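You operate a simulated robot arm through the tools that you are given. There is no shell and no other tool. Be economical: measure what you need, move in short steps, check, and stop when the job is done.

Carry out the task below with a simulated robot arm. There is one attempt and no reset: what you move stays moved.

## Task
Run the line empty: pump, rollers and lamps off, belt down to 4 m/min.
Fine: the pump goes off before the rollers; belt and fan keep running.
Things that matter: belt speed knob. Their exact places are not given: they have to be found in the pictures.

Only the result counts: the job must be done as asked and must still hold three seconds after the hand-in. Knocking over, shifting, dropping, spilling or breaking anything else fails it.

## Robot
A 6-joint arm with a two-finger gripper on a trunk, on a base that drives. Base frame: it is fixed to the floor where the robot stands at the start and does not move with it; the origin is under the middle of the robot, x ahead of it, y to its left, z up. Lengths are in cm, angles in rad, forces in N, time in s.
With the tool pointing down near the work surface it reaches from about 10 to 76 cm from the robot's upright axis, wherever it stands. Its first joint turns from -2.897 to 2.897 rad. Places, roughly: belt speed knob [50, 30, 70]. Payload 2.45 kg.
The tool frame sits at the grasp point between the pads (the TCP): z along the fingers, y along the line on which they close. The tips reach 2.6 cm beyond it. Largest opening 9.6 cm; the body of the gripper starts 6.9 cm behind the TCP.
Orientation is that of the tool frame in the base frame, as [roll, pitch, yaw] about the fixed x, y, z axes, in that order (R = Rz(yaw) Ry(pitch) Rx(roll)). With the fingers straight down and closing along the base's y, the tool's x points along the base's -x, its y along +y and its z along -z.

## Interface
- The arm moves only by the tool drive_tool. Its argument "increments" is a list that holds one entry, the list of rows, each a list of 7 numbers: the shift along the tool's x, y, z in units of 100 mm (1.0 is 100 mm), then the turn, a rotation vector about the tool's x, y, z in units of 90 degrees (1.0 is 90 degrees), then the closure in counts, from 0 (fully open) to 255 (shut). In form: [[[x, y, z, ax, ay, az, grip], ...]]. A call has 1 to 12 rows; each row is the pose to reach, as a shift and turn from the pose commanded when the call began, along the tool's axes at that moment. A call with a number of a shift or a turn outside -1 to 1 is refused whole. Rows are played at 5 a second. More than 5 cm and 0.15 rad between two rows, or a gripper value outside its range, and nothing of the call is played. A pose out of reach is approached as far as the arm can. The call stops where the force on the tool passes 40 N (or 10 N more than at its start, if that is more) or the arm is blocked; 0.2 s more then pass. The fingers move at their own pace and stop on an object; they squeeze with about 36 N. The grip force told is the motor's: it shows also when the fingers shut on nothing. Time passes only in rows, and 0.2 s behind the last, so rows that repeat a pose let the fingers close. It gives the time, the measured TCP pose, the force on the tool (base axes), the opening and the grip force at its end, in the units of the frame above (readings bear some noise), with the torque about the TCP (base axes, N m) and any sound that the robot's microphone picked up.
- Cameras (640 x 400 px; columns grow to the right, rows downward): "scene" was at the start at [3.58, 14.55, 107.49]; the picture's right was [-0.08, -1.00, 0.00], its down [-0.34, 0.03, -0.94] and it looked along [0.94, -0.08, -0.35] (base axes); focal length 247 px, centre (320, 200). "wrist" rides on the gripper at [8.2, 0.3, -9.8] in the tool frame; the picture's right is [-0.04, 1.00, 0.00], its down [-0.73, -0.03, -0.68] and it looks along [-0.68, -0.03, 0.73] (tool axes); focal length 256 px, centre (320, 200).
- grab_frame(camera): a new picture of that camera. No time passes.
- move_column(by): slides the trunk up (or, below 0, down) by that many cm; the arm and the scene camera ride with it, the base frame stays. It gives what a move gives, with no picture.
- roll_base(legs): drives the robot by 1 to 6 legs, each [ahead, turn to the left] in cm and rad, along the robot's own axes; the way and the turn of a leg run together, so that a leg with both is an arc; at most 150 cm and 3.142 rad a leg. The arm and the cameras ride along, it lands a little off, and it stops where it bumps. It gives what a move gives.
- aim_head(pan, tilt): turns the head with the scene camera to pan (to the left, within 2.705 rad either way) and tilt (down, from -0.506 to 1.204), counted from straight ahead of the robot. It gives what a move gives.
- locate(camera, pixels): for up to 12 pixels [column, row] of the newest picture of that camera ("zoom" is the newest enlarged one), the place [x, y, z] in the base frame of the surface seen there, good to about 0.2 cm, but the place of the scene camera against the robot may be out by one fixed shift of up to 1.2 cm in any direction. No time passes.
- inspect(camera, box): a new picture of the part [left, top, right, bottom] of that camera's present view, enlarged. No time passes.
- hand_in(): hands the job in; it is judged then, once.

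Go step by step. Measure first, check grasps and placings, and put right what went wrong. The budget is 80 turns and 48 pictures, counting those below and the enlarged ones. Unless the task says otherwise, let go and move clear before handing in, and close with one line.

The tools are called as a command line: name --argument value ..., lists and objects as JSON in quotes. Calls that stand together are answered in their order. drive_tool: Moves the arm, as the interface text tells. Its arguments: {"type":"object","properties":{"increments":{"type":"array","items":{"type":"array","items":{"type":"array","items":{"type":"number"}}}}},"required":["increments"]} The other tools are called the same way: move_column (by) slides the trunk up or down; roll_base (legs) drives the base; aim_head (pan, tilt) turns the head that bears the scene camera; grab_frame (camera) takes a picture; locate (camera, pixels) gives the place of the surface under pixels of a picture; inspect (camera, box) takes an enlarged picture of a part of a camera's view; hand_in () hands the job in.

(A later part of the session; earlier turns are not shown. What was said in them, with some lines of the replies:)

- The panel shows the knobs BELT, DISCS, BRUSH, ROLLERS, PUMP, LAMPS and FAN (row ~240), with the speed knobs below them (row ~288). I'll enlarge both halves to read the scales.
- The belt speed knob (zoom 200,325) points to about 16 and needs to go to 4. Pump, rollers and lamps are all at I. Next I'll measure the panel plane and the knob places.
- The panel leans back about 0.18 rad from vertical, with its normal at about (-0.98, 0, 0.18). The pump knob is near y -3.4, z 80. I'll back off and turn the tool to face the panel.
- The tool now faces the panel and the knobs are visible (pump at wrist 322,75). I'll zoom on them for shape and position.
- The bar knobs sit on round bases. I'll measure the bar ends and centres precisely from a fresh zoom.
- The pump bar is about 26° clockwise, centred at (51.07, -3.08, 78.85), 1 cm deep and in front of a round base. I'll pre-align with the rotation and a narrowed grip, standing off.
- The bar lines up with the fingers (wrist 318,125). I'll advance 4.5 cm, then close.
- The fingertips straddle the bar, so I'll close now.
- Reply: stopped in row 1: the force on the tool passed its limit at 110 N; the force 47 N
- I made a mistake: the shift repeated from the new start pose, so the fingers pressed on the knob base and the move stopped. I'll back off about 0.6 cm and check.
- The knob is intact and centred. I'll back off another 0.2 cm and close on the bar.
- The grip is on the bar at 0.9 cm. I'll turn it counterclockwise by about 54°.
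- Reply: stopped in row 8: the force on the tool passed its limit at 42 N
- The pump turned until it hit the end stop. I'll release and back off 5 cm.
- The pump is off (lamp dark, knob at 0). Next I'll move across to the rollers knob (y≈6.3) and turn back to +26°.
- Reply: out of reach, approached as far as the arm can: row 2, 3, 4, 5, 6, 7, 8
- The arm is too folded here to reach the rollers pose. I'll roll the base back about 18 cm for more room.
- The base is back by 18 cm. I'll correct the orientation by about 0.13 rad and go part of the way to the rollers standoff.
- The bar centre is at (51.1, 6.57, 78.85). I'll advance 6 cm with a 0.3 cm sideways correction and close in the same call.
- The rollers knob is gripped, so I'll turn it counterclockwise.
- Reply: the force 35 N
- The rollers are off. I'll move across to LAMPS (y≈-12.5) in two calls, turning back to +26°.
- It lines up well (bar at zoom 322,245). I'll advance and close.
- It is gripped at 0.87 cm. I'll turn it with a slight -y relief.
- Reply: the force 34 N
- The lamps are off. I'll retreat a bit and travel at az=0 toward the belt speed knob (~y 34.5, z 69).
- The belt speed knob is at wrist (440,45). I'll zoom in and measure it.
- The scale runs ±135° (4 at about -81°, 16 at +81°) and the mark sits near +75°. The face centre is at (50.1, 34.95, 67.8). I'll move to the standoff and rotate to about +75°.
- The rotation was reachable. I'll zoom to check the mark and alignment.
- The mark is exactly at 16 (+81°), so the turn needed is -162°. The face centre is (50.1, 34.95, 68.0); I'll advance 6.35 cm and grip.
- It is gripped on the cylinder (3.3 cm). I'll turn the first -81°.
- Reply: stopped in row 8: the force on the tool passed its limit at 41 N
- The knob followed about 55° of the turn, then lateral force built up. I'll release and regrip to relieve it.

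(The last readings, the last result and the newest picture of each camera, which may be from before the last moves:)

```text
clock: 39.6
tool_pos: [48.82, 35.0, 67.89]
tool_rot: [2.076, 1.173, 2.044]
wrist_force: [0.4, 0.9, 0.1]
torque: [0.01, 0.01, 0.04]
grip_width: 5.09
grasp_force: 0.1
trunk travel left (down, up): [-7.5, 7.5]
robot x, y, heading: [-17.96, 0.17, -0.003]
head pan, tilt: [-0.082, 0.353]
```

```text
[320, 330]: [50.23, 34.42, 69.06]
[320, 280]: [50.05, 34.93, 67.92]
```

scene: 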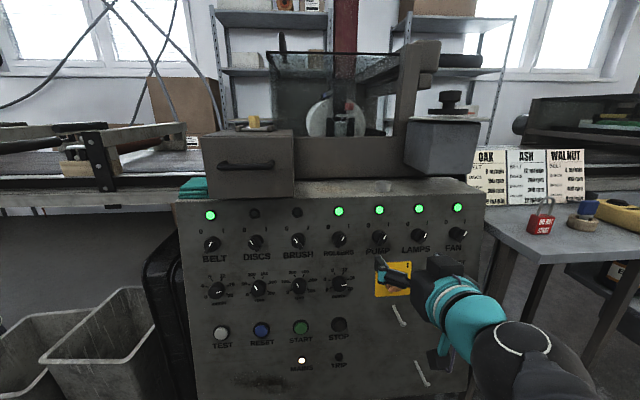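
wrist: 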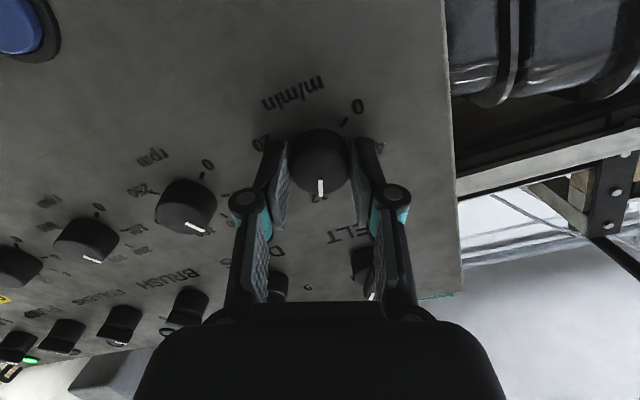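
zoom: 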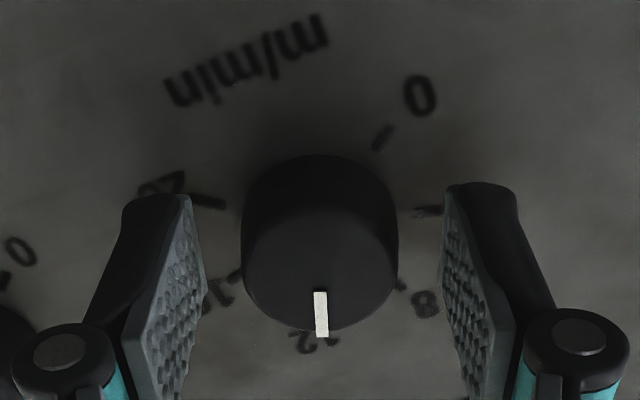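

The mark is now at about +26° with no slip. I'll regrip and turn another 54°.

drive_tool --increments '[[[0, 0, 0, 0, 0, 0, 200], [0, 0, 0, 0, 0, 0, 255], [0, 0, 0, 0, 0, 0, 255], [0, 0, 0, 0, 0, -0.08, 255], [0, 0, 0, 0, 0, -0.16, 255], [0, 0, 0, 0, 0, -0.24, 255], [0, 0, 0, 0, 0, -0.32, 255], [0, 0, 0, 0, 0, -0.4, 255], [0, 0, 0, 0, 0, -0.48, 255], [0, 0, 0, 0, 0, -0.56, 255], [0, 0, 0, 0, 0, -0.6, 255]]]'

drive_tool --increments '[[[0, 0, 0, 0, 0, 0, 120], [0, 0, 0, 0, 0, 0, 120], [0, 0, 0, 0, 0, 0, 120]]]'

inspect --camera "wrist" --box '[240, 70, 400, 220]'

```text
clock: 42.0
tool_pos: [48.95, 34.9, 67.9]
tool_rot: [-1.899, 0.952, -1.84]
wrist_force: [-15.8, -17.0, -4.3]
torque: [-0.06, 0.41, -0.46]
grip_width: 3.27
grasp_force: 44.6
trunk travel left (down, up): [-7.5, 7.5]
robot x, y, heading: [-18.15, -0.1, -0.006]
head pan, tilt: [-0.082, 0.353]
```

```text
clock: 42.8
tool_pos: [48.85, 34.97, 68.03]
tool_rot: [-1.9, 0.955, -1.84]
wrist_force: [-0.1, -0.5, -0.1]
torque: [0.0, 0.0, 0.0]
grip_width: 5.09
grasp_force: 0.1
trunk travel left (down, up): [-7.5, 7.5]
robot x, y, heading: [-18.13, -0.12, -0.004]
head pan, tilt: [-0.082, 0.353]
```

```text
2.67 times, centred on (320, 145) of wrist
```

zoom: 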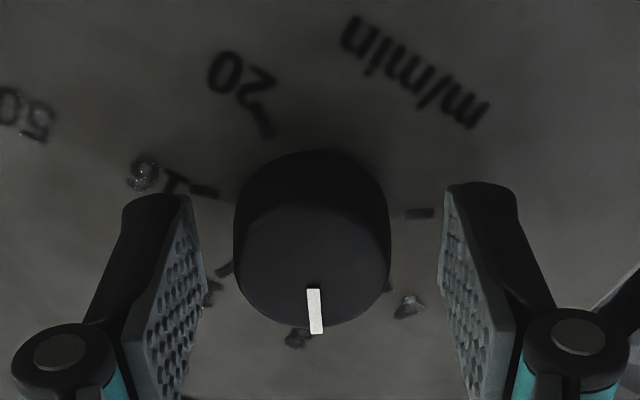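

The mark is near 8 (about -28°). I'll regrip and turn another 53°.

drive_tool --increments '[[[0, 0, 0, 0, 0, 0, 200], [0, 0, 0, 0, 0, 0, 255], [0, 0, 0, 0, 0, 0, 255], [0, 0, 0, 0, 0, -0.08, 255], [0, 0, 0, 0, 0, -0.16, 255], [0, 0, 0, 0, 0, -0.24, 255], [0, 0, 0, 0, 0, -0.32, 255], [0, 0, 0, 0, 0, -0.4, 255], [0, 0, 0, 0, 0, -0.48, 255], [0, 0, 0, 0, 0, -0.56, 255], [0, 0, 0, 0, 0, -0.59, 255], [0, 0, 0, 0, 0, -0.59, 255]]]'

drive_tool --increments '[[[0, 0, 0, 0, 0, 0, 120], [0, 0, 0, 0, 0, 0, 120], [0, 0, -0.3, 0, 0, 0, 120], [0, 0, -0.6, 0, 0, 0, 120], [0, 0, -0.6, 0, 0, 0, 120]]]'

inspect --camera "wrist" --box '[256, 50, 384, 160]'

```text
clock: 45.4
tool_pos: [48.94, 34.82, 68.08]
tool_rot: [-1.757, 0.051, -1.579]
wrist_force: [-11.0, -13.5, 7.4]
torque: [-0.17, -0.2, -0.82]
grip_width: 3.29
grasp_force: 45.0
trunk travel left (down, up): [-7.5, 7.5]
robot x, y, heading: [-18.01, -0.32, -0.009]
head pan, tilt: [-0.082, 0.353]
```

```text
clock: 46.6
tool_pos: [43.1, 34.86, 69.13]
tool_rot: [-1.759, 0.05, -1.58]
wrist_force: [-0.6, 0.1, 0.6]
torque: [0.0, -0.02, -0.03]
grip_width: 5.08
grasp_force: 0.0
trunk travel left (down, up): [-7.5, 7.5]
robot x, y, heading: [-18.18, -0.29, -0.002]
head pan, tilt: [-0.082, 0.353]
```

```text
3.64 times, centred on (320, 105) of wrist
```

zoom: 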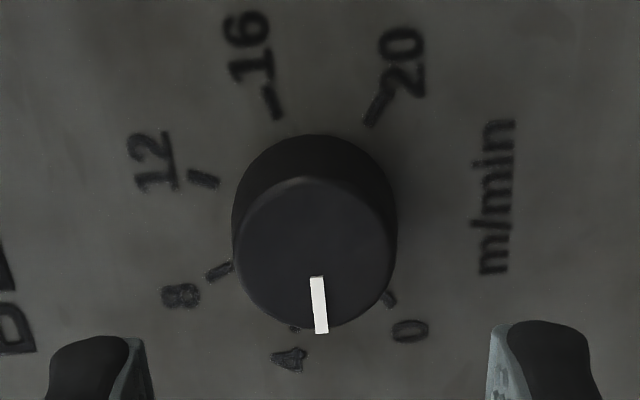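

locate --camera "zoom" --pixels '[[317, 280], [321, 328], [265, 92], [276, 115], [312, 225], [368, 123], [390, 298], [294, 328], [386, 95]]'

```text
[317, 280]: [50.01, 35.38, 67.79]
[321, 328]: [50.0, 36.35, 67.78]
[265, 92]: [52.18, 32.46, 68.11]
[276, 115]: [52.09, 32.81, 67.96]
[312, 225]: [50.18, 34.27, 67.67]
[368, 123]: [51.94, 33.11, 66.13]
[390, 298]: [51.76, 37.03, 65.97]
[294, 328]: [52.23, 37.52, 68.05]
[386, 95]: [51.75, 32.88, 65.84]
```

By projection geometry the mark is now at about -89°, while tick 4 sits near -75°, so I overshot. I'll regrip and turn back by about +14°.

drive_tool --increments '[[[0, 0, 0.2, 0, 0, 0, 120], [0, 0, 0.4, 0, 0, 0, 120], [0, 0, 0.55, 0, 0, 0, 120], [0, 0, 0.6, 0, 0, 0, 120], [0, 0, 0.6, 0, 0, 0, 200], [0, 0, 0.6, 0, 0, 0, 255], [0, 0, 0.6, 0, 0, 0, 255], [0, 0, 0.6, 0, 0, 0.08, 255], [0, 0, 0.6, 0, 0, 0.155, 255], [0, 0, 0.6, 0, 0, 0.155, 255]]]'

drive_tool --increments '[[[0, 0, 0, 0, 0, 0, 120], [0, 0, 0, 0, 0, 0, 120], [0, 0, -0.3, 0, 0, 0, 120], [0, 0, -0.6, 0, 0, 0, 120], [0, 0, -0.6, 0, 0, 0, 120]]]'

inspect --camera "wrist" --box '[272, 75, 368, 135]'

inspect --camera "scene" --box '[160, 160, 320, 260]'

```text
clock: 48.8
tool_pos: [48.93, 35.03, 68.06]
tool_rot: [-1.764, 0.292, -1.625]
wrist_force: [10.7, 8.3, 10.6]
torque: [0.15, -0.44, 0.65]
grip_width: 3.26
grasp_force: 45.3
trunk travel left (down, up): [-7.5, 7.5]
robot x, y, heading: [-18.02, 0.22, -0.009]
head pan, tilt: [-0.082, 0.353]
```

```text
clock: 50.0
tool_pos: [43.05, 34.91, 69.26]
tool_rot: [-1.765, 0.291, -1.626]
wrist_force: [-0.4, -0.4, -1.0]
torque: [-0.04, -0.02, 0.0]
grip_width: 5.06
grasp_force: 0.2
trunk travel left (down, up): [-7.5, 7.5]
robot x, y, heading: [-18.07, -0.26, -0.008]
head pan, tilt: [-0.082, 0.353]
```

```text
6.67 times, centred on (320, 105) of wrist
```

zoom: 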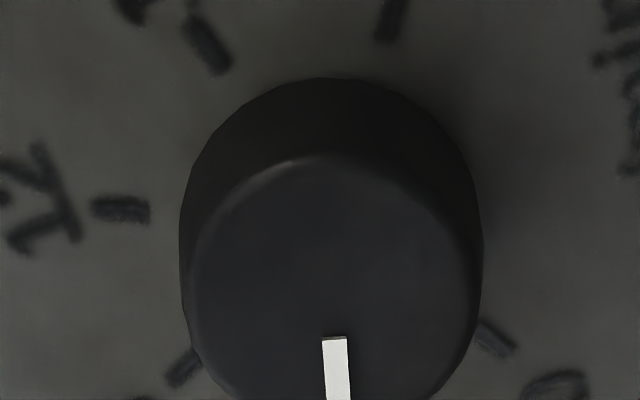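

```text
4.00 times, centred on (240, 210) of scene
```

zoom: 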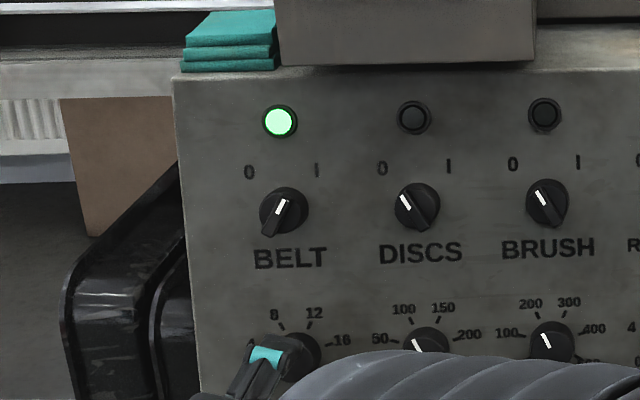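

I'll rotate the hand back to az≈0 and back off for a symmetric view.

drive_tool --increments '[[[0, 0, -0.1, 0, 0, 0.08, 120], [0, 0, -0.2, 0, 0, 0.16, 120], [0, 0, -0.3, 0, 0, 0.24, 120], [0, 0, -0.3, 0, 0, 0.32, 120], [0, 0, -0.3, 0, 0, 0.4, 120], [0, 0, -0.3, 0, 0, 0.48, 120], [0, 0, -0.3, 0, 0, 0.56, 120], [0, 0, -0.3, 0, 0, 0.64, 120], [0, 0, -0.3, 0, 0, 0.72, 120], [0, 0, -0.3, 0, 0, 0.8, 120], [0, 0, -0.3, 0, 0, 0.815, 120], [0, 0, -0.3, 0, 0, 0.815, 120]]]'

drive_tool --increments '[[[-0.2, 0, 0, 0, 0, 0, 120], [-0.4, 0, 0, 0, 0, 0, 120], [-0.6, 0, 0, 0, 0, 0, 120], [-0.6, 0, 0, 0, 0, 0, 120]]]'

grab_frame --camera "wrist"

```text
clock: 52.6
tool_pos: [40.1, 35.01, 69.65]
tool_rot: [3.11, 1.384, 3.109]
wrist_force: [-0.5, 0.2, -0.7]
torque: [0.01, -0.04, -0.03]
grip_width: 5.06
grasp_force: 0.3
trunk travel left (down, up): [-7.5, 7.5]
robot x, y, heading: [-18.04, -0.1, -0.007]
head pan, tilt: [-0.082, 0.353]
```

```text
clock: 53.6
tool_pos: [41.11, 34.88, 75.43]
tool_rot: [3.112, 1.383, 3.115]
wrist_force: [-0.2, -1.0, -0.8]
torque: [-0.01, 0.03, -0.02]
grip_width: 5.05
grasp_force: 0.1
trunk travel left (down, up): [-7.5, 7.5]
robot x, y, heading: [-18.16, -0.44, -0.008]
head pan, tilt: [-0.082, 0.353]
```

```text
9 pictures are left
```

wrist: 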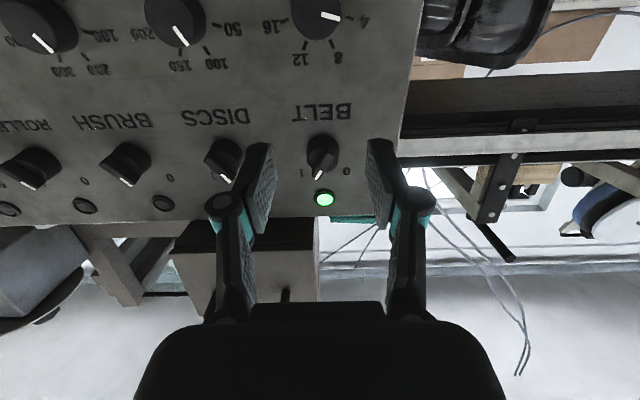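

That was the wrong way; the knob left the top of the view. I'll lower the tool by 10 cm for a squarer look.

drive_tool --increments '[[[0.25, 0, -0.05, 0, 0, 0, 120], [0.5, 0, -0.1, 0, 0, 0, 120], [0.75, 0, -0.1, 0, 0, 0, 120], [0.9, 0, -0.1, 0, 0, 0, 120], [0.9, 0, -0.1, 0, 0, 0, 120]]]'

inspect --camera "wrist" --box '[240, 50, 400, 150]'

```text
clock: 54.8
tool_pos: [38.53, 34.87, 66.91]
tool_rot: [3.115, 1.384, 3.118]
wrist_force: [-0.5, -0.5, 0.3]
torque: [0.02, 0.0, 0.0]
grip_width: 5.09
grasp_force: 0.0
trunk travel left (down, up): [-7.5, 7.5]
robot x, y, heading: [-18.11, -0.12, -0.004]
head pan, tilt: [-0.082, 0.353]
```

```text
4.00 times, centred on (320, 100) of wrist
```

zoom: 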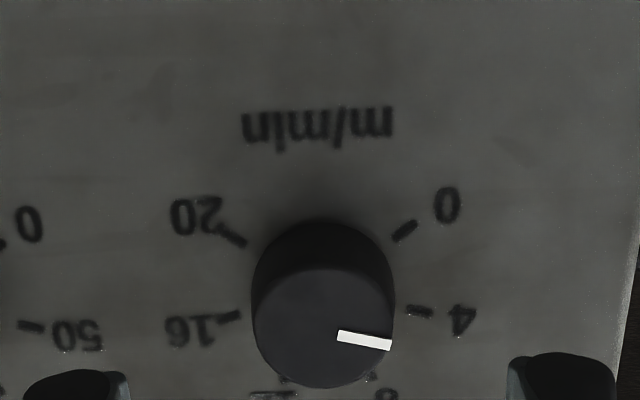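

The mark now points closely along the 4 tick (image slopes 7.5° and 9.5°). I'll check at higher zoom.

inspect --camera "wrist" --box '[290, 95, 362, 155]'

locate --camera "zoom" --pixels '[[200, 200], [400, 200]]'

```text
6.67 times, centred on (326, 125) of wrist
```

zoom: 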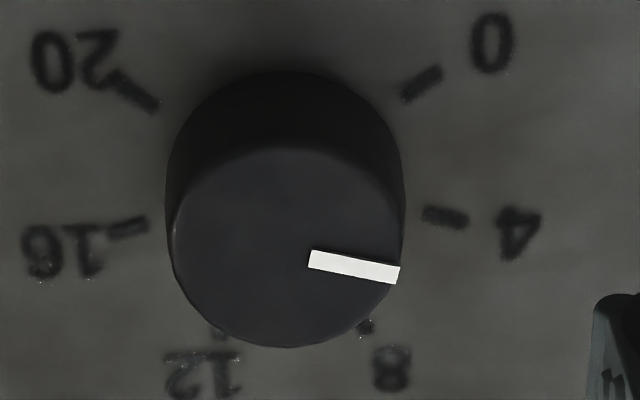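

```text
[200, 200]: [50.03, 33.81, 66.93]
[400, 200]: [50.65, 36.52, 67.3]
```

By ray geometry the mark is at about -76.5° and tick 4 at about -75 to -78°, so the belt reads 4 m/min within about 0.15. I'll move clear and check the whole panel.

drive_tool --increments '[[[0, 0, -0.3, 0, 0, 0, 120], [0, 0, -0.6, 0, 0, 0, 120], [0, 0, -0.9, 0, 0, 0, 120], [0, 0, -0.9, 0, 0, 0, 120]]]'

grab_frame --camera "scene"

grab_frame --camera "wrist"

```text
clock: 55.8
tool_pos: [29.79, 34.8, 68.56]
tool_rot: [3.113, 1.382, 3.117]
wrist_force: [-0.6, 0.1, -0.1]
torque: [0.01, -0.04, -0.04]
grip_width: 5.07
grasp_force: 0.1
trunk travel left (down, up): [-7.5, 7.5]
robot x, y, heading: [-18.16, -0.28, -0.0]
head pan, tilt: [-0.082, 0.353]
```

```text
6 pictures are left
```

scene: 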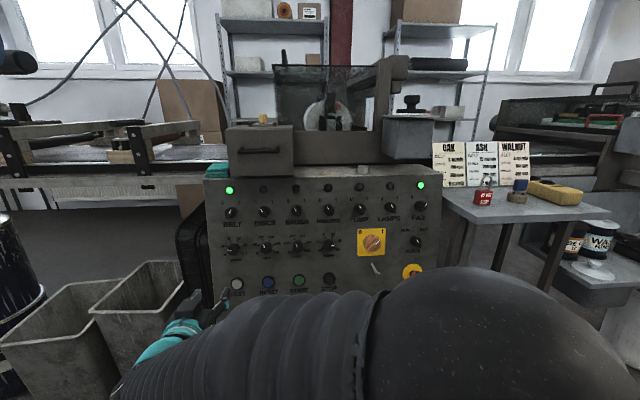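

```text
5 pictures are left
```

wrist: 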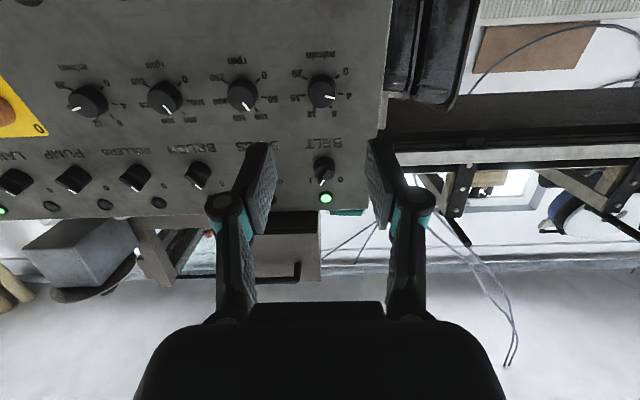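

Only the belt and fan lamps are lit. I'll take one last zoom on the belt speed knob from the scene camera.

inspect --camera "scene" --box '[216, 225, 264, 255]'

inspect --camera "scene" --box '[205, 175, 445, 300]'

```text
13.33 times, centred on (240, 240) of scene
```

zoom: 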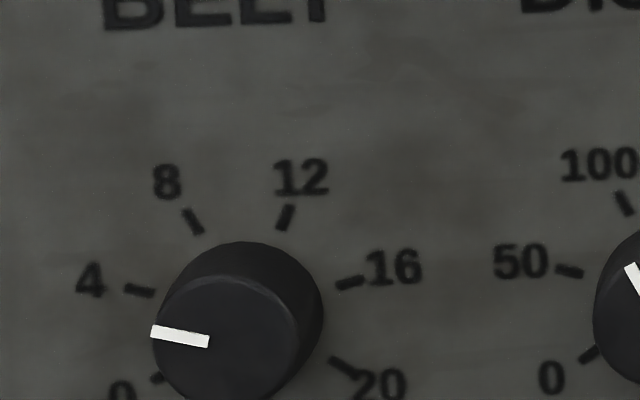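

```text
2.67 times, centred on (325, 238) of scene
```

zoom: 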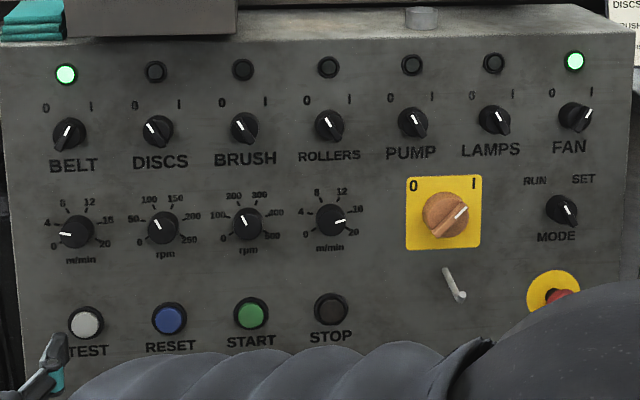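

The mark is parallel to the 4 tick. Pump, rollers and lamps are at 0, and belt and fan are still running, so I'm handing in.

hand_in

```text
The job is handed in.
```

The line is running empty: the pump went off before the rollers, then the lamps. The belt is at 4 m/min (mark within about 0.15 of the tick), and belt and fan are still running.
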